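You operate a simulated robot arm through the tools that you are given. There is no shell and no other tool. Be economical: measure what you need, move in short steps, check, and stop when the job is done.

The job below is to be done with a simulated two-armed robot. You get a single attempt, and the scene is never put back.

TASK
Test the tube in the tester and sort it by the lamp.
Fine: Hold the tester while you draw the tube out. Green lamp: green tube tray; red lamp: blue scrap tray. Stand the tester on the grey mat. Set down upright: tube tester.

It is judged by the outcome, as a careful person would: the job done as asked, and still so three seconds after it is handed in. It fails if anything else is knocked over, pushed out of place, dropped, spilled or broken.

THE ROBOT
Two 7-joint arms with two-finger parallel grippers on one trunk, on a base that drives. Base frame: it is fixed to the floor where the robot stands at the start and does not move with it; the origin is under the middle of the robot, x ahead of it, y to its left, z up; the surface under the hand at the start is at about z = 85. Lengths are in cm, angles in degrees, forces in N, time in s.
The left shoulder is at the start at [7, 13.3, 120.1], the right one opposite. With the tool pointing down near the work surface each hand reaches from about 10 to 64 cm from the robot's upright axis, wherever it stands, measured 20 degrees to its own side. Places, roughly: blue scrap tray [80, -50, 90]; green tube tray [60, -50, 90]; grey mat [50, -50, 90]; yellow collar tube (3x3x10 cm) [50, -10, 100]. Payload 1.57 kg a hand.
The tool frame of a hand sits at the grasp point between the pads (the TCP): z along the fingers, y along the line on which they close. The tips reach 3 cm beyond it. The gripper opens to 8 cm. The fingers are 1.7 cm wide and 1.2 cm thick; the gripper's body (4 by 8.2 cm) begins 8 cm behind the TCP.
Orientation is that of the tool frame in the base frame, as [roll, pitch, yaw] about the fixed x, y, z axes, in that order (R = Rz(yaw) Ry(pitch) Rx(roll)). With the fingers straight down and closing along the base's y, the tool's x points along the base's -x, its y along +y and its z along -z.

THE INTERFACE
- The arms move only by the tool arm_command. It takes "left_deltas", "right_deltas" or both (then of equal length, played together; a hand with none holds still); each is text: rows parted by semicolons, each of 7 numbers parted by spaces: the shift along the tool's x, y, z in cm, then the turn, a rotation vector about the tool's x, y, z in rad, then the closure, from 0 (fully open) to 1 (shut). In form: dx dy dz ax ay az hand; .... A call has 1 to 20 rows; each row is the pose to reach, as a shift and turn from the pose commanded when the call began, along the tool's axes at that moment. Rows are played at 5 a second. More than 5 cm and 8.6 degrees between two rows, or a gripper value outside its range, and nothing of the call is played. Where a pose cannot be reached the arm comes as near as it can. A force on the tool above 50 N (or 10 N above the force at the start of the call, whichever is more), or a blocked arm, ends the call early, and 0.2 s more pass. The fingers move at their own pace (about 15.3 cm/s each) and stop on an object; they squeeze with about 29 N. The grip force told is the motor's: it shows also when the fingers shut on nothing. Time passes only in rows, and 0.2 s behind the last, so rows that repeat a pose let the fingers close. The reply holds the time, the measured pose of the TCP, the force on the tool along the base axes, the opening and the grip force, in the units named above and with some noise, with the torque about the TCP (base axes, N m) and any sound that the robot's microphone picked up, and new pictures: "views" is both (left out), scene, wrist or none (wrist: the cameras of the hands that moved).
- Cameras (640 x 400 px; columns grow to the right, rows downward): "scene" is now at [13.58, -3.58, 144.51]; the picture's right is [-0.34, -0.94, 0.00], its down [-0.54, 0.20, -0.82] and it looks along [0.77, -0.28, -0.57] (base axes); focal length 292 px, centre (320, 200). "left" rides on the left gripper at [7.2, 0.7, -12.2] in its tool frame; the picture's right is [-0.09, 1.00, 0.00], its down [-0.84, -0.08, -0.54] and it looks along [-0.54, -0.05, 0.84] (tool axes); focal length 238 px, centre (320, 200). "right" rides on the right gripper at [7.2, -0.7, -12.2] in its tool frame; the picture's right is [0.09, 1.00, 0.00], its down [-0.84, 0.08, -0.54] and it looks along [-0.54, 0.05, 0.84] (tool axes); focal length 238 px, centre (320, 200). There is no depth. A picture from a camera that has moved, and an enlarged one, comes with that camera's place and axes in the base frame and with its lens. The place of the scene camera against the robot may be out by one fixed shift of up to 1.8 cm in any direction.
- raise_lower(by): slides the trunk up (or, below 0, down) by that many cm; the arms and the scene camera ride with it, the base frame stays. It gives what a move gives, with no picture.
- base_move(legs): drives the robot by 1 to 6 legs, each [ahead, left, turn to the left] in cm, cm and degrees, along the robot's own axes; the way and the turn of a leg run together, so that a leg with both is an arc; at most 150 cm and 180 degrees a leg. The arms and the cameras ride along, it lands a little off, and it stops where it bumps. It gives what a move gives, and a new picture of the scene camera.
- head_to(pan, tilt): turns the head with the scene camera to pan (to the left, within 86 degrees either way) and tilt (down, from -29 to 69), counted from straight ahead of the robot. It gives what a move gives, and a new picture of the scene camera.
- close_up(camera, box): a new picture of the part [left, top, right, bottom] of that camera's present view, enlarged. The clock stands still meanwhile.
- finish_job(): hands the job in; it is judged then, once.

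Go step by step. Nothing tells you exact positions but the pictures and the camera data: compare them with the known pose of the tool, close in by small moves and look again before you grip or let go. The budget is 120 turns and 260 pictures, counting those below and the enlarged ones. Unless the task says otherwise, let go and move clear before handing in, and close with one line.

The tools are called after "Request:" as a command line: name --argument value ..., lists and objects as JSON in quotes. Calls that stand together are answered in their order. arm_command: Moves the arms, as the interface text tells. Its arguments: {"type":"object","properties":{"left_deltas":{"type":"string"},"right_deltas":{"type":"string"},"views":{"type":"string","enum":["both","scene","wrist","none"]}},"required":[]} The other tools are called the same way: raise_lower (by) slides the trunk up or down; base_move (legs) drives the base; head_to (pan, tilt) turns the head that bears the scene camera; close_up (camera, box) takes an enlarged picture of a part of a camera's view; finish_job () hands the job in.

At the start:

```text
time: 0.0
left_eef_pos: [38.94, 1.08, 122.67]
left_tcp_rot: [-179.8, 0.0, -180.0]
left_ft_force: [-0.5, -0.1, -0.6]
left_moment: [0.01, -0.04, -0.01]
left_grip_width: 7.98
left_gripper_force: 0.0
right_eef_pos: [37.87, -38.47, 122.66]
right_tcp_rot: [180.0, 0.0, 179.9]
right_ft_force: [-0.3, 0.8, 0.7]
right_moment: [0.02, 0.0, -0.01]
right_grip_width: 7.98
right_gripper_force: 0.0
trunk travel left (down, up): [-77.5, 16.5]
robot x, y, heading: [-0.25, 0.15, -0.0]
head pan, tilt: [-20.1, 35.1]
```

scene: 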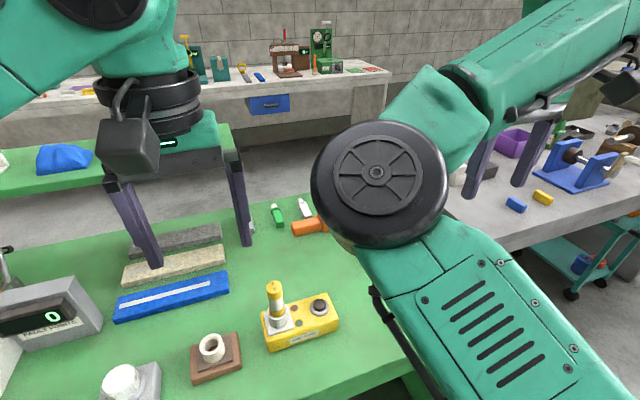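
right: 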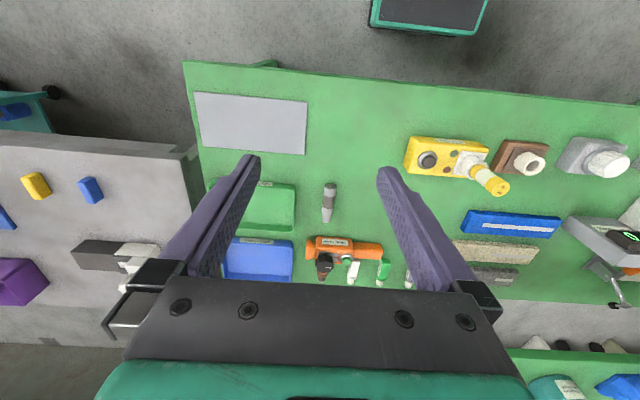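
left: 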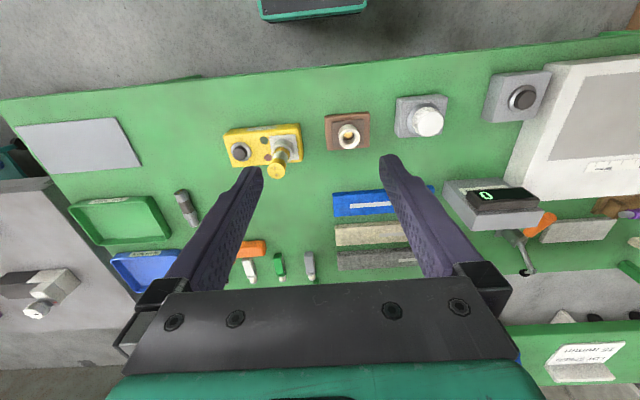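

I see a yellow tester with the tube in its socket near [50,-10], a black button and small lamps; the trays and mat are to the right. I'll look closely first.

Request:
close_up --camera "scene" --box '[240, 270, 360, 360]'

Request:
close_up --camera "left" --box '[210, 100, 330, 190]'

Request:
close_up --camera "right" --box '[390, 110, 530, 210]'

```text
4.44 times, centred on (300, 315) of scene
camera zoom: at [13.58, -3.58, 144.51], right [-0.34, -0.94, 0.0], down [-0.54, 0.2, -0.82], along [0.77, -0.28, -0.57], focal length 1298 px, centre (409, -311)
```

zoom: 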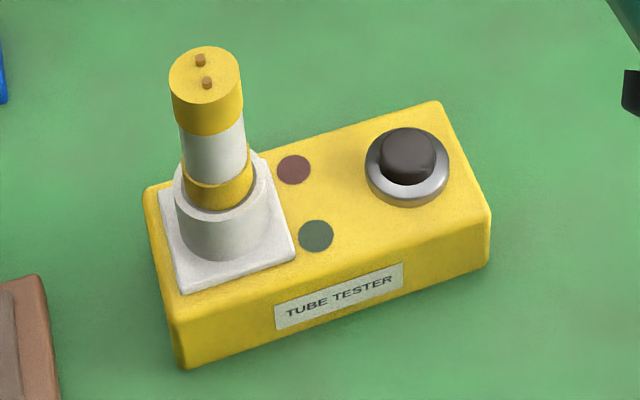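

```text
4.44 times, centred on (270, 145) of left
camera zoom: at [31.78, 1.74, 134.88], right [0.09, 1.0, 0.0], down [0.84, -0.08, 0.54], along [0.54, -0.05, -0.84], focal length 1059 px, centre (542, 444)
```

zoom: 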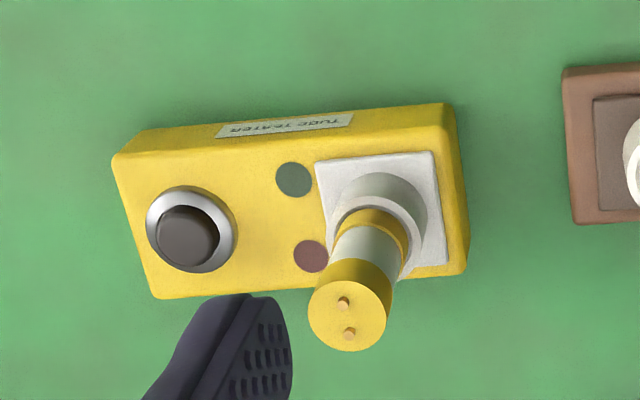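

```text
4.00 times, centred on (460, 160) of right
camera zoom: at [30.74, -39.05, 134.82], right [-0.09, 1.0, 0.0], down [0.84, 0.08, 0.54], along [0.54, 0.05, -0.84], focal length 953 px, centre (-240, 360)
```

zoom: 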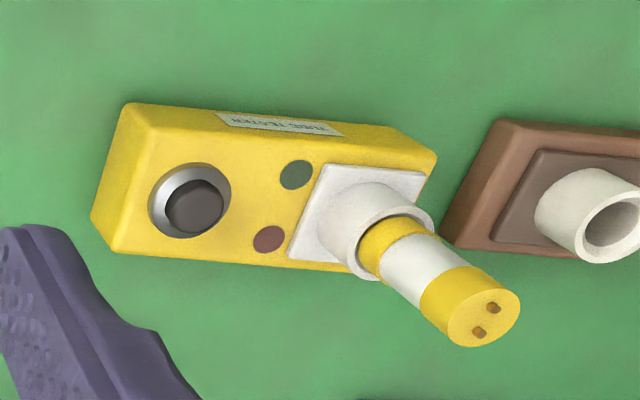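

The tester box spans about x 44–51, y −18 to −4, with its button near [48, −15.7, 90.6] and the tube top near [47.9, −6.7, 100]. I'll point the head at it and bring the closed right hand above the button.

Request:
head_to --pan -12 --tilt 56

Request:
arm_command --right_deltas "-2 4.5 0 0 0 0 1; -4 9 0 0 0 0 1; -6 13.5 0 0 0 0 1; -8 18 0 0 0 0 1; -10.2 22.8 0 0 0 0 1; -10.2 22.8 4.5 0 0 0 1; -10.2 22.8 9 0 0 0 1; -10.2 22.8 13.5 0 0 0 1; -10.2 22.8 17 0 0 0 1; -10.2 22.8 20 0 0 0 1; -10.2 22.8 22 0 0 0 1" --left_deltas "0 2 0 0 0 0 0; 0 4 0 0 0 0 0; 0 6 0 0 0 0 0; 0 8 0 0 0 0 0; 0 8 0 0 0 0 0; 0 8 0 0 0 0 0; 0 8 0 0 0 0 0; 0 8 0 0 0 0 0; 0 8 0 0 0 0 0; 0 8 0 0 0 0 0; 0 8 0 0 0 0 0"

```text
time: 0.8
left_eef_pos: [39.03, 1.06, 122.74]
left_tcp_rot: [-179.9, 0.0, -179.9]
left_ft_force: [0.4, -0.4, -0.2]
left_moment: [0.02, -0.02, 0.03]
left_grip_width: 7.99
left_gripper_force: 0.0
right_eef_pos: [37.76, -38.44, 122.89]
right_tcp_rot: [-179.9, -0.1, 179.9]
right_ft_force: [0.8, 0.4, -0.6]
right_moment: [-0.02, 0.0, -0.01]
right_grip_width: 8.0
right_gripper_force: 0.0
trunk travel left (down, up): [-77.5, 16.5]
robot x, y, heading: [0.12, -0.38, -0.1]
head pan, tilt: [-12.0, 56.0]
camera scene: at [12.27, -2.04, 141.57], right [-0.21, -0.98, 0.0], down [-0.81, 0.17, -0.56], along [0.55, -0.12, -0.83], focal length 292 px, centre (320, 200)
```

scene: 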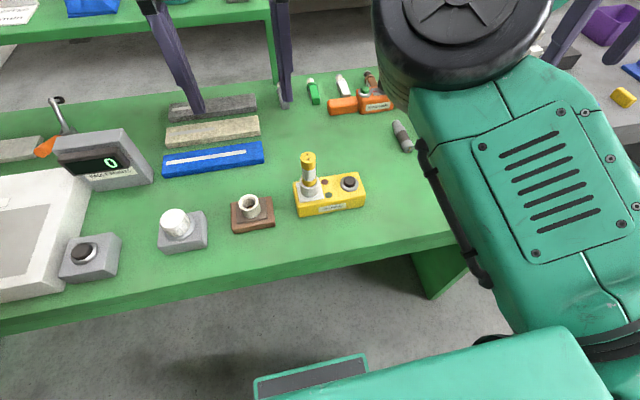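

```text
refused: row 5 steps farther than a row can; nothing moved
```

The tester is in clear view; the last row step was slightly too long, so I resend with shorter steps.

Request:
arm_command --right_deltas "-2 4 0 0 0 0 1; -4 8 0 0 0 0 1; -6 12 0 0 0 0 1; -8 16 0 0 0 0 1; -9.5 20 0 0 0 0 1; -10.2 22.8 2 0 0 0 1; -10.2 22.8 6 0 0 0 1; -10.2 22.8 10 0 0 0 1; -10.2 22.8 14 0 0 0 1; -10.2 22.8 18 0 0 0 1; -10.2 22.8 21 0 0 0 1; -10.2 22.8 22 0 0 0 1" --left_deltas "0 2 0 0 0 0 0; 0 4 0 0 0 0 0; 0 6 0 0 0 0 0; 0 8 0 0 0 0 0; 0 8 0 0 0 0 0; 0 8 0 0 0 0 0; 0 8 0 0 0 0 0; 0 8 0 0 0 0 0; 0 8 0 0 0 0 0; 0 8 0 0 0 0 0; 0 8 0 0 0 0 0; 0 8 0 0 0 0 0"

```text
time: 3.4
left_eef_pos: [39.24, 9.16, 122.68]
left_tcp_rot: [-179.9, -0.1, -180.0]
left_ft_force: [0.4, -0.6, -0.7]
left_moment: [0.03, 0.03, -0.02]
left_grip_width: 8.01
left_gripper_force: 0.1
right_eef_pos: [54.54, -16.05, 97.04]
right_tcp_rot: [-179.9, -0.1, 179.9]
right_ft_force: [0.1, 0.8, -0.2]
right_moment: [-0.04, 0.01, -0.01]
right_grip_width: 0.01
right_gripper_force: 21.2
right hand out of reach, approached as far as the arm can: row 1, 2, 3, 4, 5, 6, 7, 8, 9, 10, 11, 12
trunk travel left (down, up): [-77.5, 16.5]
robot x, y, heading: [0.28, 0.29, -0.2]
head pan, tilt: [-12.0, 56.0]
camera scene: at [12.48, -1.88, 141.55], right [-0.21, -0.98, 0.0], down [-0.81, 0.17, -0.56], along [0.55, -0.12, -0.83], focal length 292 px, centre (320, 200)
camera right: at [47.45, -16.74, 109.05], right [-0.09, 1.0, 0.0], down [0.84, 0.08, 0.54], along [0.54, 0.05, -0.84], focal length 238 px, centre (320, 200)
camera left: at [32.1, 9.99, 134.93], right [0.09, 1.0, 0.0], down [0.84, -0.07, 0.54], along [0.54, -0.05, -0.84], focal length 238 px, centre (320, 200)
```

scene: 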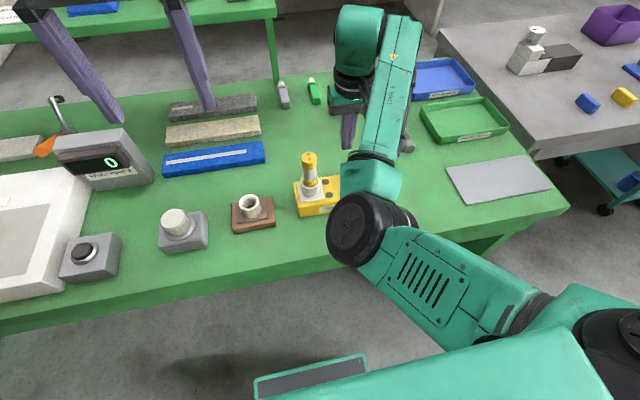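
right: 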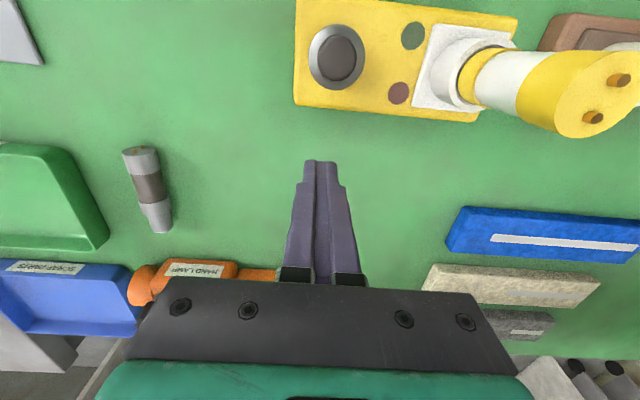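
left: 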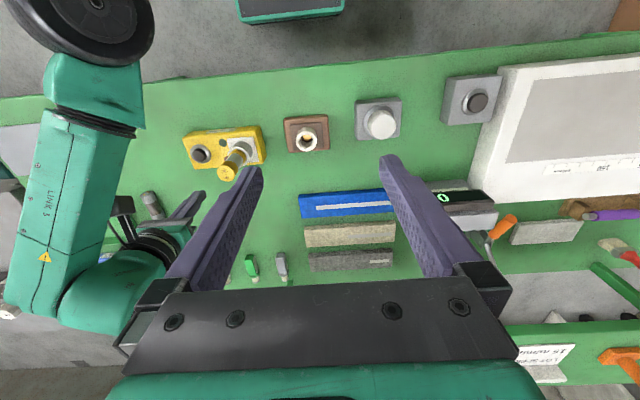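

The right hand came out 6.5 cm too far forward ("out of reach" notice), still clear of everything. I'll send a small move up to learn how it responds.

Request:
arm_command --right_deltas "0 0 0 0 0 0 1; 0 0 -2 0 0 0 1; 0 0 -4 0 0 0 1" --views "none"

```text
time: 4.2
left_eef_pos: [39.13, 9.23, 122.79]
left_tcp_rot: [-179.8, 0.0, -179.8]
left_ft_force: [0.1, 0.3, 0.5]
left_moment: [0.03, 0.03, -0.03]
left_grip_width: 8.0
left_gripper_force: 0.0
right_eef_pos: [56.05, -16.8, 100.49]
right_tcp_rot: [179.9, -0.1, -179.9]
right_ft_force: [0.5, -0.6, 0.4]
right_moment: [0.0, 0.0, 0.0]
right_grip_width: 0.01
right_gripper_force: 21.1
right hand out of reach, approached as far as the arm can: row 2, 3
trunk travel left (down, up): [-77.5, 16.5]
robot x, y, heading: [-0.29, 0.11, 0.1]
head pan, tilt: [-12.0, 56.0]
```

The limit behaves like an inner one (the arm can't fold closer), so I'll drive back about 8 cm, which puts the hand roughly over the button.

Request:
base_move --legs '[[-8, 0, 0]]'

Request:
close_up --camera "right" --box '[160, 0, 640, 300]'

```text
time: 5.3
left_eef_pos: [31.35, 9.18, 122.67]
left_tcp_rot: [-180.0, -0.2, -179.9]
left_ft_force: [0.4, 0.3, -0.5]
left_moment: [0.01, 0.0, -0.01]
left_grip_width: 8.01
left_gripper_force: 0.0
right_eef_pos: [48.42, -16.67, 100.06]
right_tcp_rot: [180.0, -0.2, 180.0]
right_ft_force: [-0.1, -0.2, -1.0]
right_moment: [0.0, 0.01, 0.02]
right_grip_width: 0.0
right_gripper_force: 21.1
trunk travel left (down, up): [-77.5, 16.5]
robot x, y, heading: [-7.87, 0.05, -0.0]
head pan, tilt: [-12.0, 56.0]
camera scene: at [4.67, -2.03, 141.52], right [-0.21, -0.98, 0.0], down [-0.81, 0.17, -0.56], along [0.54, -0.12, -0.83], focal length 292 px, centre (320, 200)
```

scene: 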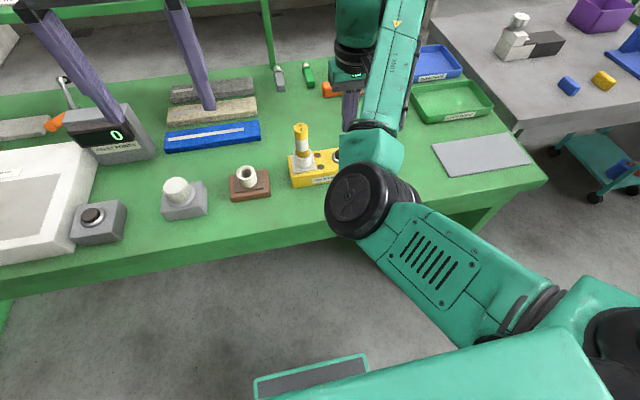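

```text
1.33 times, centred on (400, 150) of right
camera zoom: at [41.31, -17.32, 112.42], right [-0.09, 1.0, 0.0], down [0.84, 0.08, 0.54], along [0.54, 0.05, -0.84], focal length 318 px, centre (213, 267)
```

zoom: 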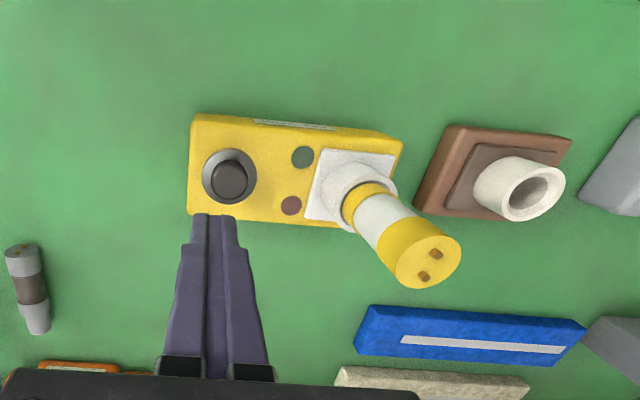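

The button is at about [48.05, −15.5]; I shift over it and go down to just above.

Request:
arm_command --right_deltas "0.4 1.15 0 0 0 0 1; 0.4 1.15 2 0 0 0 1; 0.4 1.15 4 0 0 0 1; 0.4 1.15 5.2 0 0 0 1; 0.4 1.15 5.5 0 0 0 1" --views "wrist"

```text
time: 6.5
left_eef_pos: [31.02, 9.12, 122.9]
left_tcp_rot: [179.9, -0.2, -179.8]
left_ft_force: [0.0, 0.3, -0.2]
left_moment: [0.0, 0.0, 0.0]
left_grip_width: 8.02
left_gripper_force: 0.0
right_eef_pos: [47.58, -15.64, 94.84]
right_tcp_rot: [180.0, -0.1, 180.0]
right_ft_force: [0.2, -0.4, -0.9]
right_moment: [-0.01, -0.01, -0.01]
right_grip_width: 0.01
right_gripper_force: 20.8
right hand out of reach, approached as far as the arm can: row 1
trunk travel left (down, up): [-77.5, 16.5]
robot x, y, heading: [-8.14, -0.22, 0.3]
head pan, tilt: [-12.0, 56.0]
camera right: at [40.57, -16.18, 107.08], right [-0.09, 1.0, 0.0], down [0.84, 0.08, 0.54], along [0.54, 0.05, -0.84], focal length 238 px, centre (320, 200)
```

right: 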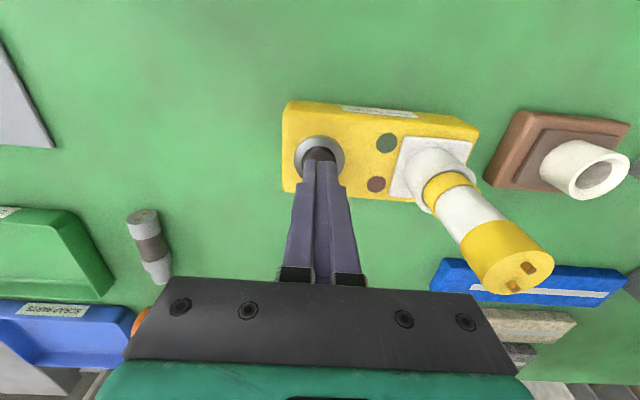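

The tip is over the button; I press down in small steps and hold.

Request:
arm_command --right_deltas "-0.3 0 0.8 0 0 0 1; -0.3 0 1.1 0 0 0 1; -0.3 0 1.4 0 0 0 1; -0.3 0 1.6 0 0 0 1; -0.3 0 1.6 0 0 0 1" --views "wrist"

```text
time: 7.7
left_eef_pos: [30.95, 9.2, 122.89]
left_tcp_rot: [-179.9, 0.0, -179.9]
left_ft_force: [0.3, 0.9, 0.6]
left_moment: [-0.02, 0.0, -0.02]
left_grip_width: 7.98
left_gripper_force: 0.0
right_eef_pos: [47.94, -15.53, 93.58]
right_tcp_rot: [-180.0, 0.0, -179.9]
right_ft_force: [1.8, 0.1, 5.7]
right_moment: [-0.01, -0.03, 0.0]
right_grip_width: 0.0
right_gripper_force: 21.3
trunk travel left (down, up): [-77.5, 16.5]
robot x, y, heading: [-8.22, -0.04, -0.3]
head pan, tilt: [-12.0, 56.0]
heard: click
camera right: at [40.87, -16.14, 105.57], right [-0.09, 1.0, 0.0], down [0.84, 0.08, 0.54], along [0.54, 0.05, -0.84], focal length 238 px, centre (320, 200)
```

right: 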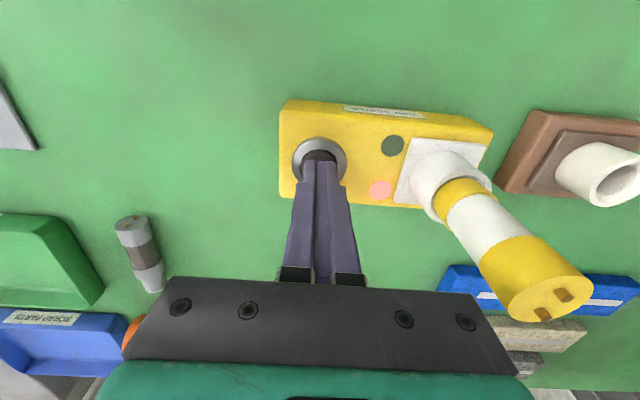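

A click was heard and the reddish lamp is bright; I'll look closer, and then again after holding.

Request:
close_up --camera "right" --box '[280, 90, 500, 220]'

Request:
arm_command --right_deltas "0 0 0 0 0 0 1; 0 0 0 0 0 0 1; 0 0 0 0 0 0 1; 0 0 0 0 0 0 1; 0 0 0 0 0 0 1; 0 0 0 0 0 0 1; 0 0 0 0 0 0 1; 0 0 0 0 0 0 1; 0 0 0 0 0 0 1; 0 0 0 0 0 0 1" --views "wrist"

```text
2.91 times, centred on (390, 155) of right
camera zoom: at [40.87, -16.14, 105.57], right [-0.09, 1.0, 0.0], down [0.84, 0.08, 0.54], along [0.54, 0.05, -0.84], focal length 693 px, centre (116, 331)
```

zoom: 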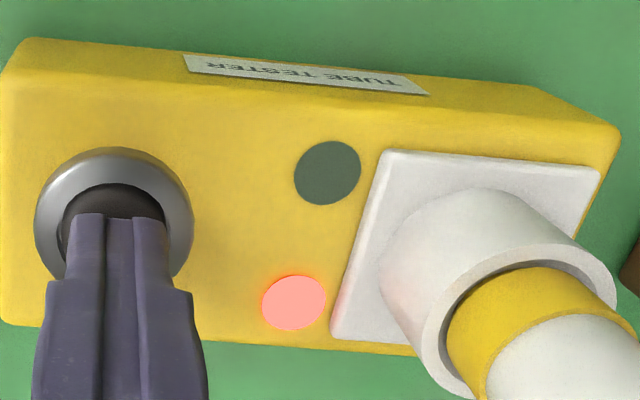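

```text
time: 9.9
left_eef_pos: [31.0, 9.13, 122.87]
left_tcp_rot: [-179.9, 0.0, -180.0]
left_ft_force: [-0.8, -0.4, -0.7]
left_moment: [0.02, 0.03, -0.01]
left_grip_width: 7.99
left_gripper_force: 0.1
right_eef_pos: [47.85, -15.47, 93.46]
right_tcp_rot: [-179.9, -0.1, -179.9]
right_ft_force: [2.3, -2.1, 6.9]
right_moment: [-0.02, -0.09, 0.0]
right_grip_width: 0.0
right_gripper_force: 21.3
trunk travel left (down, up): [-77.5, 16.5]
robot x, y, heading: [-8.03, 0.12, -0.1]
head pan, tilt: [-12.0, 56.0]
camera right: at [40.86, -16.14, 105.55], right [-0.09, 1.0, 0.0], down [0.84, 0.08, 0.54], along [0.54, 0.05, -0.84], focal length 238 px, centre (320, 200)
```

right: 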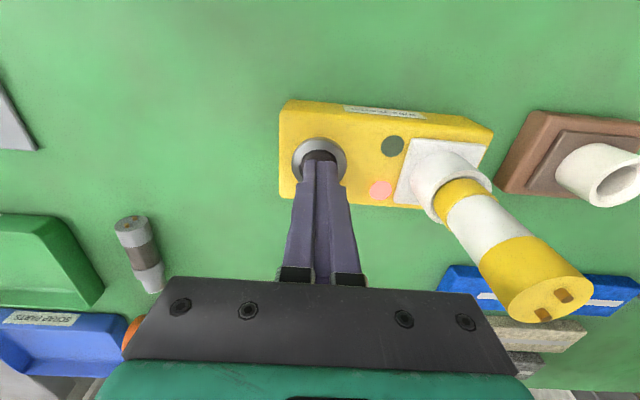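

The red lamp is lit, so this tube belongs in the blue scrap tray. I raise the right hand off the button and back the base a few cm to give the arms folding room.

Request:
arm_command --right_deltas "0 0 -2 0 0 0 1; 0 0 -4.5 0 0 0 1; 0 0 -6.5 0 0 0 1" --views "none"

Request:
base_move --legs '[[-5, 0, 0]]'

```text
time: 10.7
left_eef_pos: [31.14, 9.01, 122.86]
left_tcp_rot: [-180.0, 0.0, -179.9]
left_ft_force: [-0.9, 0.0, 0.3]
left_moment: [0.02, 0.01, 0.01]
left_grip_width: 8.0
left_gripper_force: 0.1
right_eef_pos: [48.0, -15.64, 99.78]
right_tcp_rot: [-180.0, 0.0, 179.9]
right_ft_force: [-1.0, 0.3, -0.3]
right_moment: [0.0, 0.0, 0.02]
right_grip_width: 0.03
right_gripper_force: 21.7
trunk travel left (down, up): [-77.5, 16.5]
robot x, y, heading: [-8.22, 0.08, 0.0]
head pan, tilt: [-12.0, 56.0]
```

```text
time: 11.6
left_eef_pos: [26.81, 9.13, 122.55]
left_tcp_rot: [179.9, -0.4, 180.0]
left_ft_force: [1.1, 0.0, -0.4]
left_moment: [0.02, 0.06, -0.03]
left_grip_width: 8.0
left_gripper_force: 0.1
right_eef_pos: [43.56, -15.76, 99.53]
right_tcp_rot: [-179.9, -0.4, 180.0]
right_ft_force: [0.5, 0.3, 0.2]
right_moment: [0.0, 0.04, 0.02]
right_grip_width: 0.03
right_gripper_force: 21.2
trunk travel left (down, up): [-77.5, 16.5]
robot x, y, heading: [-13.01, 0.11, -0.2]
head pan, tilt: [-12.0, 56.0]
camera scene: at [-0.04, -2.03, 141.49], right [-0.21, -0.98, 0.0], down [-0.81, 0.17, -0.55], along [0.54, -0.12, -0.83], focal length 292 px, centre (320, 200)
```

scene: 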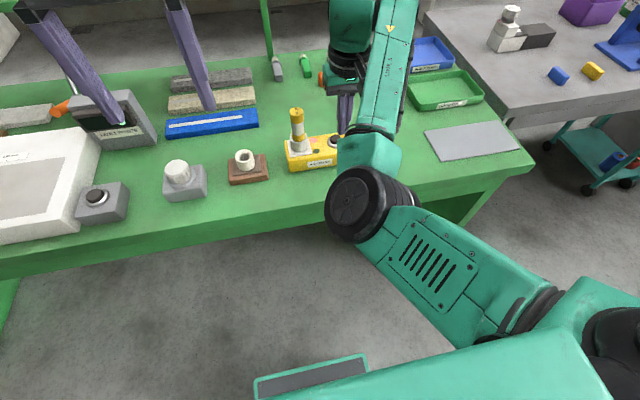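

Now I turn the right hand 90° over the button end of the tester (camera side away from the tube) with fingers open.

Request:
arm_command --right_deltas "-0.5 -0.1 0 0 0 -0.142 0; -1 -0.2 0 0 0 -0.285 0; -1.5 -0.3 0 0 0 -0.428 0; -2 -0.4 0 0 0 -0.571 0; -2.5 -0.5 0 0 0 -0.714 0; -3 -0.6 0 0 0 -0.857 0; -3.4 -0.7 0 0 0 -1.0 0; -3.8 -0.8 0 0 0 -1.142 0; -4.1 -0.8 0 0 0 -1.285 0; -4.4 -0.8 0 0 0 -1.428 0; -4.4 -0.8 0 0 0 -1.5708 0; -4.4 -0.8 0 0 0 -1.5708 0"

```text
time: 14.2
left_eef_pos: [26.15, 9.14, 122.77]
left_tcp_rot: [-180.0, -0.1, -179.9]
left_ft_force: [-0.1, -0.2, -0.2]
left_moment: [0.01, 0.02, -0.02]
left_grip_width: 7.98
left_gripper_force: 0.1
right_eef_pos: [47.56, -16.62, 99.69]
right_tcp_rot: [-180.0, 0.0, -89.9]
right_ft_force: [-0.8, -0.3, 0.6]
right_moment: [0.0, 0.04, -0.01]
right_grip_width: 7.98
right_gripper_force: 0.0
trunk travel left (down, up): [-77.5, 16.5]
robot x, y, heading: [-12.79, 0.06, -0.2]
head pan, tilt: [-12.0, 56.0]
camera scene: at [-0.76, -2.03, 141.57], right [-0.21, -0.98, 0.0], down [-0.81, 0.17, -0.56], along [0.55, -0.12, -0.83], focal length 292 px, centre (320, 200)
camera right: at [48.25, -23.73, 111.87], right [-1.0, -0.09, 0.0], down [-0.08, 0.84, 0.54], along [-0.05, 0.54, -0.84], focal length 238 px, centre (320, 200)
```

scene: 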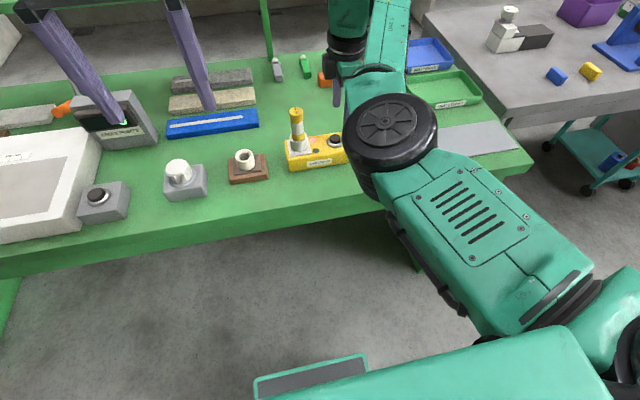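
right: 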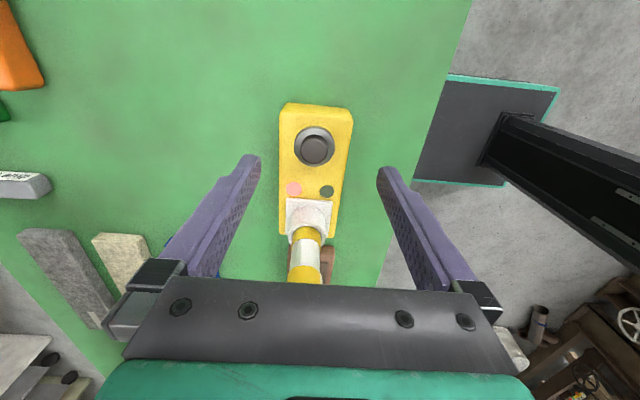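

The tester is aligned with the hand, centred at x≈48, about 6.9 cm wide. I lower to just above its top and look again.

Request:
arm_command --right_deltas "0 -0.35 2 0 0 0 0; 0 -0.35 4.5 0 0 0 0; 0 -0.35 6.3 0 0 0 0; 0 -0.35 6.3 0 0 0 0" --views "wrist"

```text
time: 15.2
left_eef_pos: [26.09, 9.06, 122.91]
left_tcp_rot: [179.9, -0.1, 180.0]
left_ft_force: [0.0, -0.2, 0.4]
left_moment: [-0.01, -0.01, -0.03]
left_grip_width: 8.0
left_gripper_force: 0.0
right_eef_pos: [47.94, -16.53, 93.58]
right_tcp_rot: [179.9, 0.0, -90.1]
right_ft_force: [-0.2, -0.1, -0.1]
right_moment: [-0.01, 0.0, 0.0]
right_grip_width: 8.01
right_gripper_force: 0.0
trunk travel left (down, up): [-77.5, 16.5]
robot x, y, heading: [-13.15, -0.15, -0.1]
head pan, tilt: [-12.0, 56.0]
camera right: at [48.63, -23.56, 105.7], right [-1.0, -0.09, 0.0], down [-0.08, 0.84, 0.54], along [-0.05, 0.54, -0.84], focal length 238 px, centre (320, 200)
```

right: 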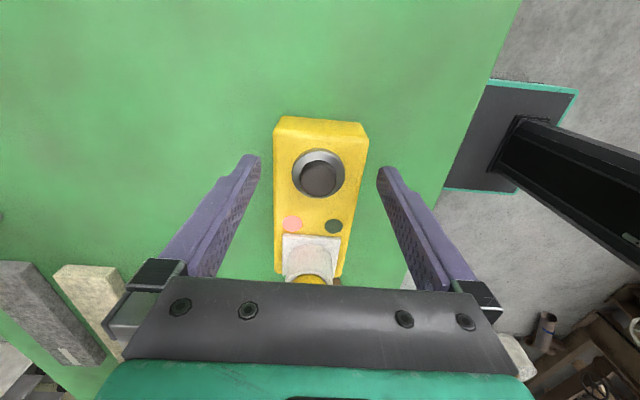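

Fingers are centred on the box; I lower so the pads straddle it.

Request:
arm_command --right_deltas "0 0 2 0 0 0 0; 0 0 3.5 0 0 0 0; 0 0 4.4 0 0 0 0; 0 0 4.4 0 0 0 0" --views "wrist"

```text
time: 16.2
left_eef_pos: [26.11, 9.19, 122.75]
left_tcp_rot: [-179.9, 0.0, -180.0]
left_ft_force: [-0.1, 0.1, 0.0]
left_moment: [-0.03, 0.01, -0.04]
left_grip_width: 8.01
left_gripper_force: 0.0
right_eef_pos: [47.84, -16.52, 89.21]
right_tcp_rot: [-180.0, -0.1, -90.0]
right_ft_force: [-0.1, -0.4, -0.1]
right_moment: [0.0, 0.01, 0.03]
right_grip_width: 8.01
right_gripper_force: 0.0
trunk travel left (down, up): [-77.5, 16.5]
robot x, y, heading: [-13.0, 0.27, -0.1]
head pan, tilt: [-12.0, 56.0]
camera right: at [48.62, -23.7, 101.3], right [-1.0, -0.09, 0.0], down [-0.08, 0.84, 0.54], along [-0.05, 0.54, -0.84], focal length 238 px, centre (320, 200)
```

right: 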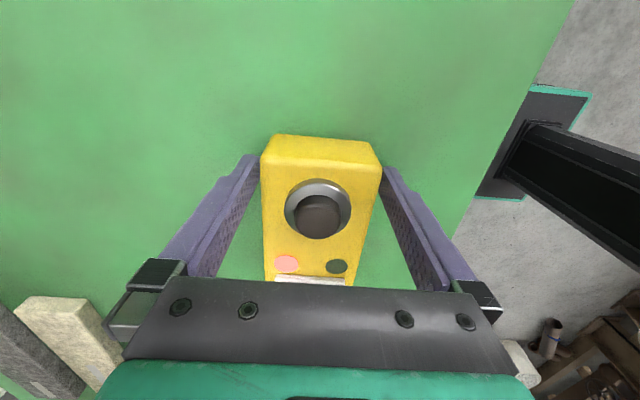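

The fingers straddle the box with room both sides; I slide 1.5 cm inward along it and close.

Request:
arm_command --right_deltas "-0.8 0 0 0 0 0 0; -1.5 0 0.2 0 0 0 0; -1.5 0 0.2 0 0 0 0.5; -1.5 0 0.2 0 0 0 1; -1.5 0 0.2 0 0 0 1; -1.5 0 0.2 0 0 0 1" --views "wrist"

```text
time: 17.6
left_eef_pos: [25.93, 9.28, 122.72]
left_tcp_rot: [-179.9, -0.1, -180.0]
left_ft_force: [-0.8, -0.1, 0.6]
left_moment: [-0.04, -0.01, 0.02]
left_grip_width: 8.0
left_gripper_force: 0.0
right_eef_pos: [47.33, -15.35, 89.06]
right_tcp_rot: [180.0, -0.2, -90.0]
right_ft_force: [2.7, -1.6, 7.2]
right_moment: [-0.05, 0.11, -0.1]
right_grip_width: 6.98
right_gripper_force: 29.4
right hand out of reach, approached as far as the arm can: row 2, 3, 4, 5, 6
trunk travel left (down, up): [-77.5, 16.5]
robot x, y, heading: [-13.18, 0.21, -0.1]
head pan, tilt: [-12.0, 56.0]
camera right: at [48.1, -22.35, 101.16], right [-1.0, -0.09, 0.0], down [-0.08, 0.84, 0.54], along [-0.05, 0.54, -0.84], focal length 238 px, centre (320, 200)
```

right: 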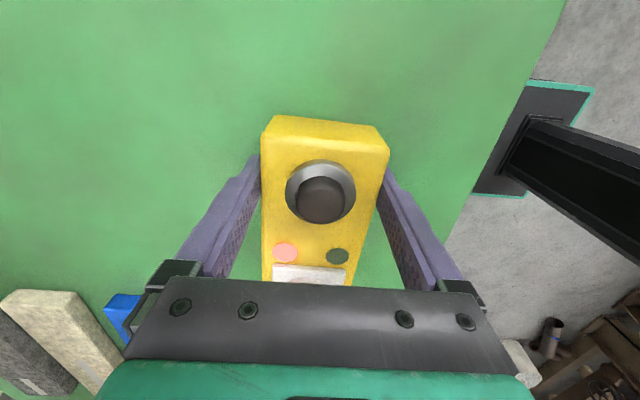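

The tester is gripped (6.98 cm). Now I bring the left hand over, turned 90°, staying on the +y side of the tube.

Request:
arm_command --left_deltas "-1.8 -0.6 0 0 0 0.131 0; -3.6 -1.2 0 0 0 0.262 0; -5.4 -1.8 0 0 0 0.393 0; -7.2 -2.4 0 0 0 0.524 0; -9 -3 1 0 0 0.654 0; -10.8 -3.6 2 0 0 0.785 0; -12.6 -4.2 3 0 0 0.916 0; -14.4 -4.8 4 0 0 1.047 0; -16.2 -5.4 5 0 0 1.178 0; -18 -6 6 0 0 1.309 0; -19.8 -6.5 7 0 0 1.44 0; -21.6 -7 8 0 0 1.5708 0; -21.6 -7 8 0 0 1.5708 0"

```text
time: 20.4
left_eef_pos: [43.98, 4.06, 113.49]
left_tcp_rot: [-179.9, 0.2, 90.0]
left_ft_force: [0.1, 0.9, 0.5]
left_moment: [-0.02, -0.01, 0.02]
left_grip_width: 7.99
left_gripper_force: 0.1
left hand out of reach, approached as far as the arm can: row 10, 11, 12, 13
right_eef_pos: [47.33, -15.19, 88.93]
right_tcp_rot: [-179.9, -0.1, -90.1]
right_ft_force: [-1.3, -1.8, 4.7]
right_moment: [-0.24, 0.07, -0.07]
right_grip_width: 7.01
right_gripper_force: 29.1
trunk travel left (down, up): [-77.5, 16.5]
robot x, y, heading: [-13.02, 0.22, 0.2]
head pan, tilt: [-12.0, 56.0]
camera scene: at [-0.82, -1.97, 141.58], right [-0.21, -0.98, 0.0], down [-0.81, 0.17, -0.56], along [0.55, -0.12, -0.83], focal length 292 px, centre (320, 200)
camera left: at [44.61, 11.38, 125.68], right [1.0, -0.09, 0.0], down [-0.08, -0.84, 0.54], along [-0.05, -0.54, -0.84], focal length 238 px, centre (320, 200)
```

scene: 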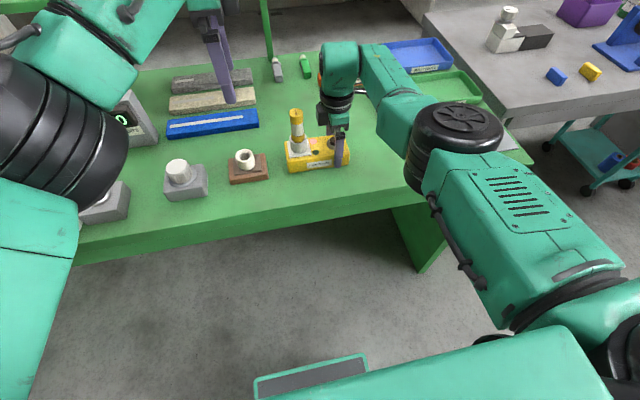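
left: 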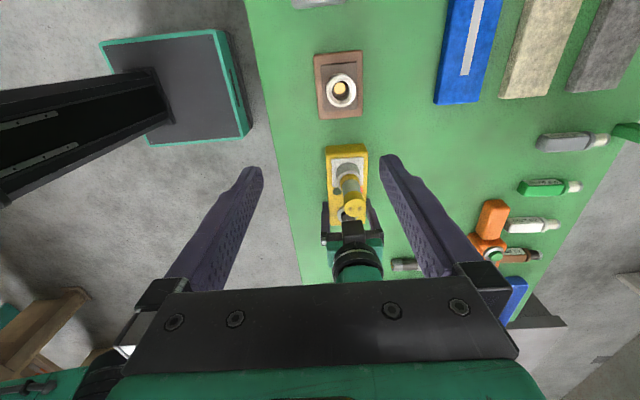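

The left arm is near its outer reach at this height. I'll tilt the hand to lean toward +y while lowering a little and see whether reach improves.

Request:
arm_command --left_deltas "0 0.5 1.5 0 -0.13 0 0; -1 1 3 0 -0.26 0 0; -2 1.5 4.5 0 -0.39 0 0; -2 2 6 0 -0.52 0 0; -2 3 6.5 0 -0.52 0 0; -2 3 6.5 0 -0.52 0 0" --views "both"

```text
time: 21.8
left_eef_pos: [46.77, 1.93, 106.88]
left_tcp_rot: [-179.9, 29.9, 90.0]
left_ft_force: [-0.1, -0.1, 0.9]
left_moment: [0.02, 0.02, -0.03]
left_grip_width: 7.99
left_gripper_force: 0.1
right_eef_pos: [47.37, -15.27, 88.96]
right_tcp_rot: [180.0, -0.1, -90.0]
right_ft_force: [-0.2, 0.5, 4.8]
right_moment: [-0.29, 0.03, 0.06]
right_grip_width: 6.99
right_gripper_force: 29.2
trunk travel left (down, up): [-77.5, 16.5]
robot x, y, heading: [-13.1, -0.03, 0.1]
head pan, tilt: [-12.0, 56.0]
camera scene: at [-0.85, -1.93, 141.58], right [-0.21, -0.98, 0.0], down [-0.81, 0.17, -0.56], along [0.55, -0.12, -0.83], focal length 292 px, centre (320, 200)
camera left: at [47.4, 14.22, 113.85], right [1.0, -0.08, 0.05], down [-0.08, -0.46, 0.89], along [-0.05, -0.89, -0.46], focal length 238 px, centre (320, 200)
```

scene: 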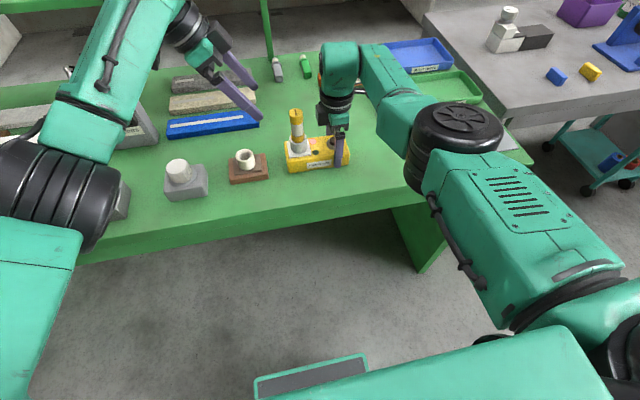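
left: 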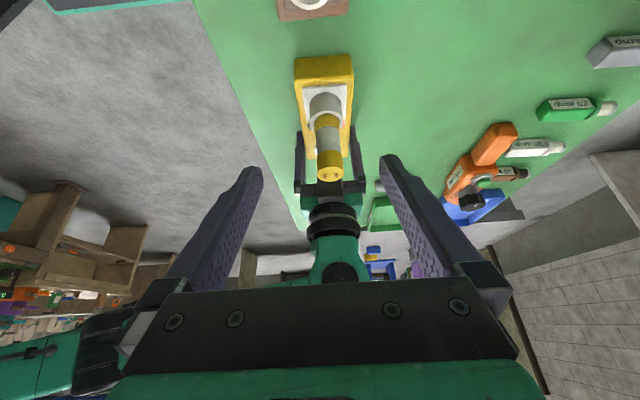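

Reachable with the tilt. The tube is at about [47.3, −6.5]; I approach along the fingers' direction, stopping short for a look.

Request:
arm_command --left_deltas "-1.2 0.3 2 0 0 0 0; -2.5 0.5 4 0 0 0 0; -2.5 0.5 6 0 0 0 0; -2.5 0.5 8 0 0 0 0; -2.5 0.5 8 0 0 0 0" --views "both"

```text
time: 23.0
left_eef_pos: [46.87, -4.28, 101.28]
left_tcp_rot: [180.0, 29.9, 89.6]
left_ft_force: [0.6, 0.0, 0.2]
left_moment: [0.0, 0.02, 0.01]
left_grip_width: 7.98
left_gripper_force: 0.1
left hand out of reach, approached as far as the arm can: row 4, 5
right_eef_pos: [47.35, -15.19, 89.09]
right_tcp_rot: [-179.9, -0.1, -90.0]
right_ft_force: [-0.1, 0.9, 3.9]
right_moment: [-0.09, -0.01, 0.02]
right_grip_width: 7.0
right_gripper_force: 29.1
trunk travel left (down, up): [-77.5, 16.5]
robot x, y, heading: [-13.16, 0.07, 0.1]
head pan, tilt: [-12.0, 56.0]
camera scene: at [-0.85, -1.96, 141.58], right [-0.21, -0.98, 0.0], down [-0.81, 0.17, -0.56], along [0.55, -0.12, -0.83], focal length 292 px, centre (320, 200)
camera left: at [47.57, 8.15, 108.3], right [1.0, -0.08, 0.05], down [-0.08, -0.46, 0.89], along [-0.05, -0.89, -0.46], focal length 238 px, centre (320, 200)
```

scene: 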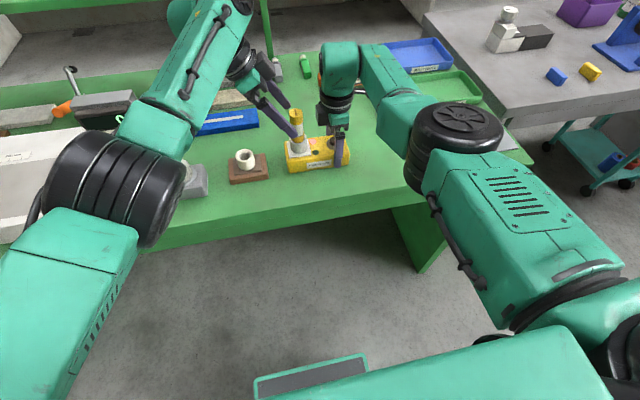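
left: 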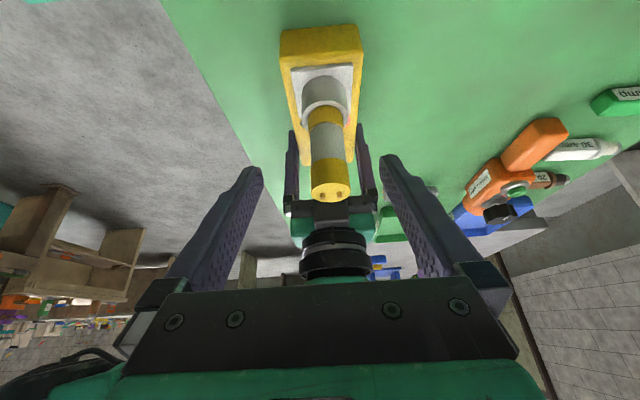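

The arm hits its outer reach again. I'll back off and turn the hand 45° about the vertical so it leans back toward its own shoulder, which shortens the reach.

Request:
arm_command --left_deltas "-0.75 0 -1.3 0 0 0 0; -1.5 0 -2.6 0 0 0 0; -1.5 -0.3 -2.6 -0.066 0 -0.114 0; -1.5 -0.6 -2.6 -0.131 0 -0.227 0; -1.5 -0.9 -2.6 -0.197 0 -0.34 0; -1.5 -1.2 -2.6 -0.262 0 -0.453 0; -1.5 -1.5 -2.6 -0.327 0 -0.567 0; -1.6 -1.7 -2.6 -0.393 0 -0.68 0; -1.6 -1.7 -2.6 -0.393 0 -0.68 0" --views "both"

```text
time: 25.0
left_eef_pos: [45.08, -4.3, 104.28]
left_tcp_rot: [180.0, 29.9, 135.2]
left_ft_force: [-0.2, 0.1, -0.8]
left_moment: [0.0, -0.02, 0.0]
left_grip_width: 8.0
left_gripper_force: 0.0
right_eef_pos: [47.35, -15.18, 89.07]
right_tcp_rot: [-180.0, -0.1, -90.1]
right_ft_force: [-0.3, 0.0, 3.0]
right_moment: [-0.04, 0.04, -0.03]
right_grip_width: 6.97
right_gripper_force: 29.1
trunk travel left (down, up): [-77.5, 16.5]
robot x, y, heading: [-12.89, -0.01, -0.3]
head pan, tilt: [-12.0, 56.0]
camera scene: at [-0.85, -2.0, 141.58], right [-0.21, -0.98, 0.0], down [-0.81, 0.17, -0.56], along [0.55, -0.12, -0.83], focal length 292 px, centre (320, 200)
camera left: at [36.81, 4.94, 111.24], right [0.76, 0.65, 0.05], down [0.27, -0.38, 0.89], along [0.59, -0.66, -0.46], focal length 238 px, centre (320, 200)
```

scene: 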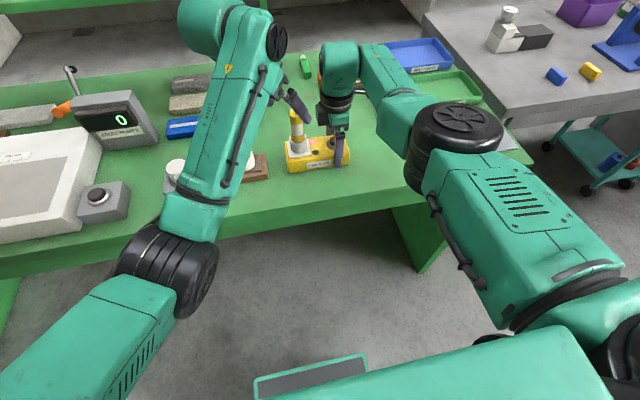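
left: 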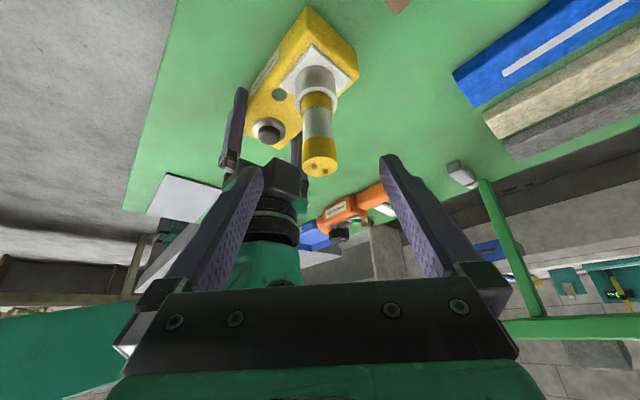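

Now reachable and the tube is centred between the fingers. I advance along the fingers to the tube.

Request:
arm_command --left_deltas "0.3 0 2 0 0 0 0; 0.5 0 4 0 0 0 0; 0.55 0 6 0 0 0 0; 0.55 0 7.3 0 0 0 0; 0.55 0 7.3 0 0 0 0" --views "both"

```text
time: 26.2
left_eef_pos: [47.37, -6.6, 97.69]
left_tcp_rot: [179.9, 29.9, 135.0]
left_ft_force: [0.0, 0.4, 0.0]
left_moment: [0.04, 0.05, 0.01]
left_grip_width: 8.0
left_gripper_force: 0.1
right_eef_pos: [47.31, -15.26, 89.0]
right_tcp_rot: [180.0, -0.1, -90.0]
right_ft_force: [-0.4, 1.1, 4.0]
right_moment: [-0.05, 0.01, -0.13]
right_grip_width: 6.98
right_gripper_force: 29.1
trunk travel left (down, up): [-77.5, 16.5]
robot x, y, heading: [-13.22, 0.23, -0.3]
head pan, tilt: [-12.0, 56.0]
camera scene: at [-0.85, -2.01, 141.58], right [-0.21, -0.98, 0.0], down [-0.81, 0.17, -0.56], along [0.55, -0.12, -0.83], focal length 292 px, centre (320, 200)
camera left: at [39.11, 2.63, 104.58], right [0.76, 0.65, 0.05], down [0.27, -0.38, 0.89], along [0.59, -0.66, -0.46], focal length 238 px, centre (320, 200)
```

scene: 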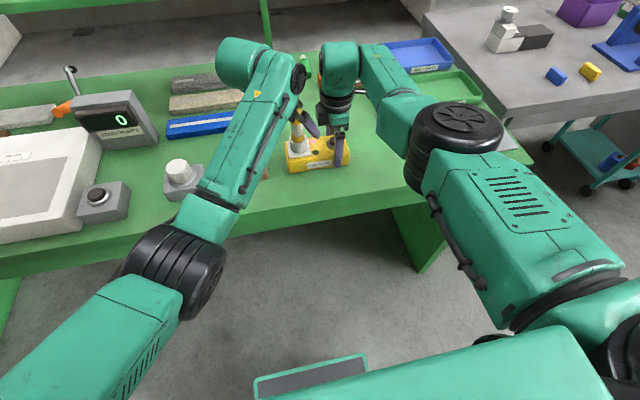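
left: 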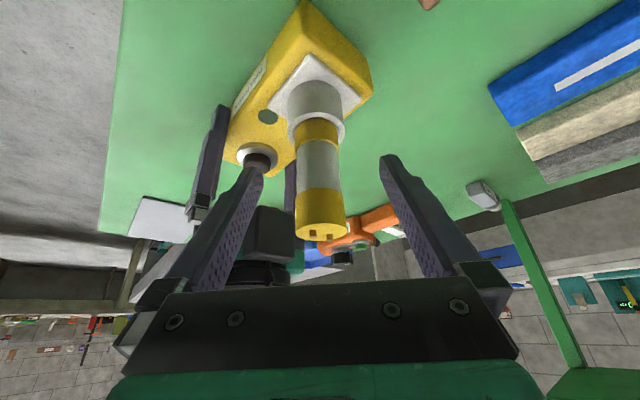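

The tube stands centred between the fingers. I close on it.

Request:
arm_command --left_deltas "0 0 0 0 0 0 0.4; 0 0 0 0 0 0 0.7; 0 0 0 0 0 0 1; 0 0 0 0 0 0 1; 0 0 0 0 0 0 1" --views "wrist"

```text
time: 27.4
left_eef_pos: [47.37, -6.65, 97.62]
left_tcp_rot: [179.9, 30.1, 135.0]
left_ft_force: [-1.7, -4.0, 2.1]
left_moment: [-0.3, 0.17, -0.03]
left_grip_width: 2.55
left_gripper_force: 29.0
right_eef_pos: [47.36, -15.23, 89.02]
right_tcp_rot: [180.0, 0.0, -90.0]
right_ft_force: [0.9, 2.4, 2.3]
right_moment: [-0.36, 0.08, -0.27]
right_grip_width: 6.98
right_gripper_force: 29.1
trunk travel left (down, up): [-77.5, 16.5]
robot x, y, heading: [-13.04, -0.01, -0.2]
head pan, tilt: [-12.0, 56.0]
camera left: at [39.1, 2.58, 104.62], right [0.76, 0.65, 0.05], down [0.27, -0.38, 0.89], along [0.59, -0.66, -0.46], focal length 238 px, centre (320, 200)
```

left: 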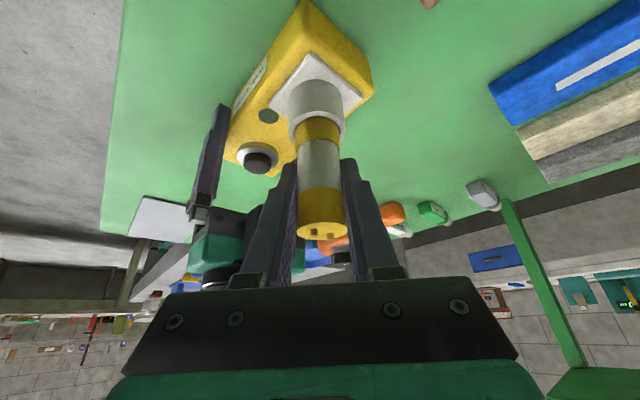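

The tube is gripped (2.55 cm). I draw it straight up in small steps while the right hand holds the tester.

Request:
arm_command --left_deltas "-0.2 0 -0.346 0 0 0 1; -0.4 0 -0.693 0 0 0 1; -0.7 0 -1.21 0 0 0 1; -1 0 -1.73 0 0 0 1; -1.5 0 -2.6 0 0 0 1; -2 0 -3.46 0 0 0 1; -2.5 0 -4.33 0 0 0 1; -3 0 -5.2 0 0 0 1; -3 0 -5.2 0 0 0 1" --views "both"

```text
time: 29.4
left_eef_pos: [47.47, -6.54, 103.65]
left_tcp_rot: [179.9, 29.8, 135.0]
left_ft_force: [0.3, -0.1, -0.5]
left_moment: [0.03, -0.01, -0.02]
left_grip_width: 2.56
left_gripper_force: 28.9
right_eef_pos: [47.31, -15.19, 89.04]
right_tcp_rot: [-180.0, -0.1, -90.0]
right_ft_force: [2.1, 0.9, 6.3]
right_moment: [0.2, -0.17, -0.12]
right_grip_width: 6.95
right_gripper_force: 28.7
trunk travel left (down, up): [-77.5, 16.5]
robot x, y, heading: [-12.77, -0.1, -0.2]
head pan, tilt: [-12.0, 56.0]
camera scene: at [-0.81, -1.99, 141.58], right [-0.21, -0.98, 0.0], down [-0.81, 0.17, -0.56], along [0.55, -0.12, -0.83], focal length 292 px, centre (320, 200)
camera left: at [39.16, 2.61, 110.72], right [0.76, 0.65, 0.05], down [0.27, -0.38, 0.89], along [0.59, -0.66, -0.46], focal length 238 px, centre (320, 200)
```

scene: 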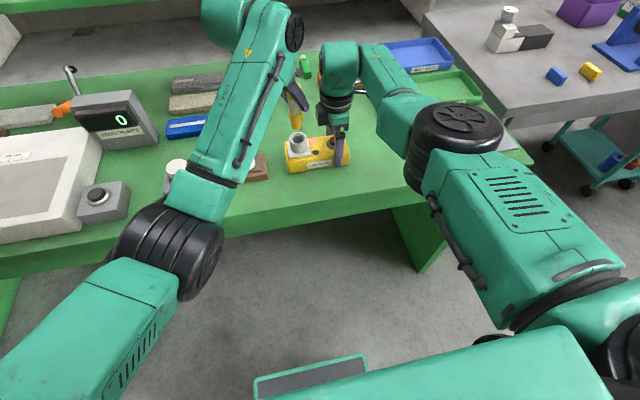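
left: 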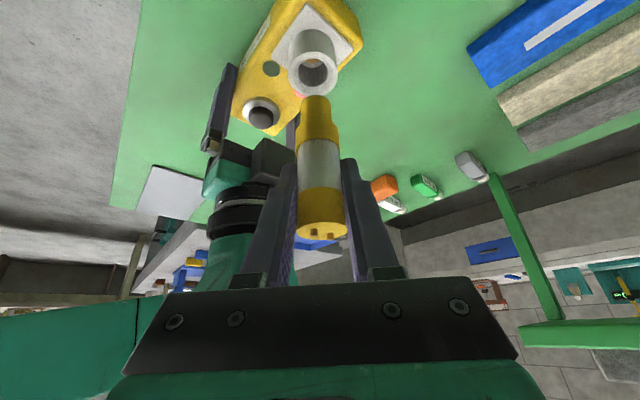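

The tube is out. I lift it away toward the left and, with the tester resting on the table, release the right hand and raise it so I can re-grip nearer the tester's middle for carrying.

Request:
arm_command --left_deltas "-2 0 -3.5 0 0 0 1; -4 0 -7 0 0 0 1; -2 0.7 -8.4 0 0 0 1; 0.5 1.4 -9.8 0 0 0 1; 3 2.1 -11.2 0 0 0 1; 5.8 2.8 -12.6 0 0 0 1; 5.8 2.8 -12.6 0 0 0 1; 5.8 2.8 -12.6 0 0 0 1" --right_deltas "0 0 0 0 0 0 0.5; 0 0 0 0 0 0 0; 0 0 0 0 0 0 0; 0 -0.2 0 0 0 0 0; 0 -0.3 -2 0 0 0 0; 0 -0.3 -4 0 0 0 0; 0 -0.3 -6 0 0 0 0; 0 -0.3 -7 0 0 0 0" --views "both"

```text
time: 31.2
left_eef_pos: [41.45, 3.62, 111.84]
left_tcp_rot: [179.8, 29.9, 135.0]
left_ft_force: [0.5, 0.7, -0.3]
left_moment: [0.01, -0.02, 0.0]
left_grip_width: 2.57
left_gripper_force: 29.5
right_eef_pos: [47.62, -15.03, 96.03]
right_tcp_rot: [179.8, 0.1, -90.1]
right_ft_force: [-0.8, -0.2, -0.8]
right_moment: [0.03, -0.03, 0.0]
right_grip_width: 8.0
right_gripper_force: 0.0
trunk travel left (down, up): [-77.5, 16.5]
robot x, y, heading: [-13.08, -0.13, 0.1]
head pan, tilt: [-12.0, 56.0]
camera scene: at [-0.76, -2.12, 141.57], right [-0.21, -0.98, 0.0], down [-0.81, 0.17, -0.56], along [0.55, -0.12, -0.83], focal length 292 px, centre (320, 200)
camera right: at [48.4, -22.16, 108.03], right [-1.0, -0.09, 0.0], down [-0.07, 0.84, 0.54], along [-0.05, 0.54, -0.84], focal length 238 px, centre (320, 200)
camera left: at [33.18, 12.75, 118.77], right [0.76, 0.65, 0.05], down [0.27, -0.38, 0.89], along [0.59, -0.66, -0.46], focal length 238 px, centre (320, 200)
```

scene: 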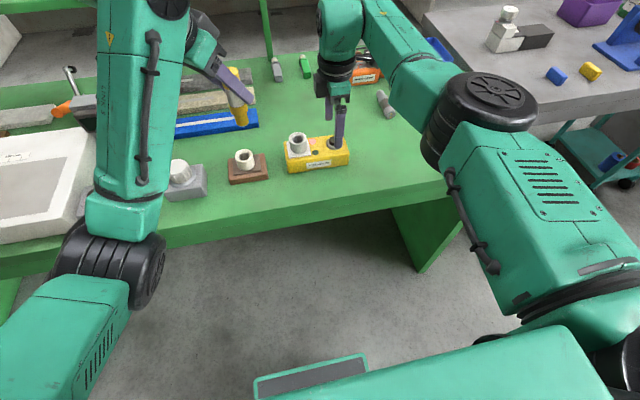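
right: 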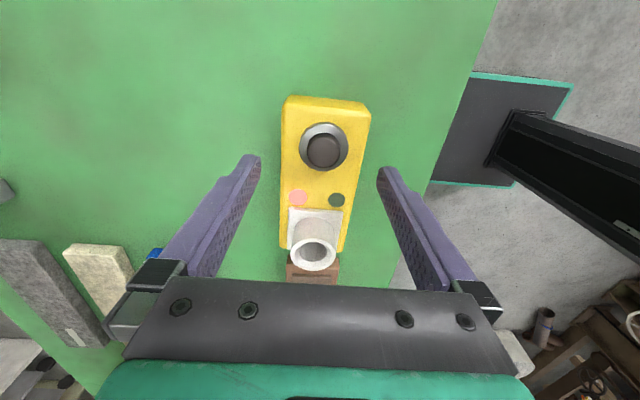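
left: 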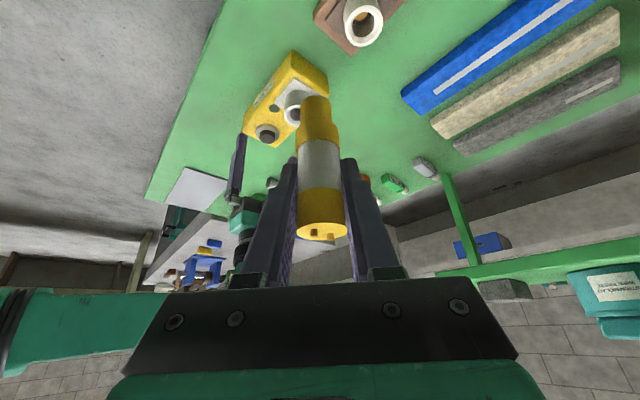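

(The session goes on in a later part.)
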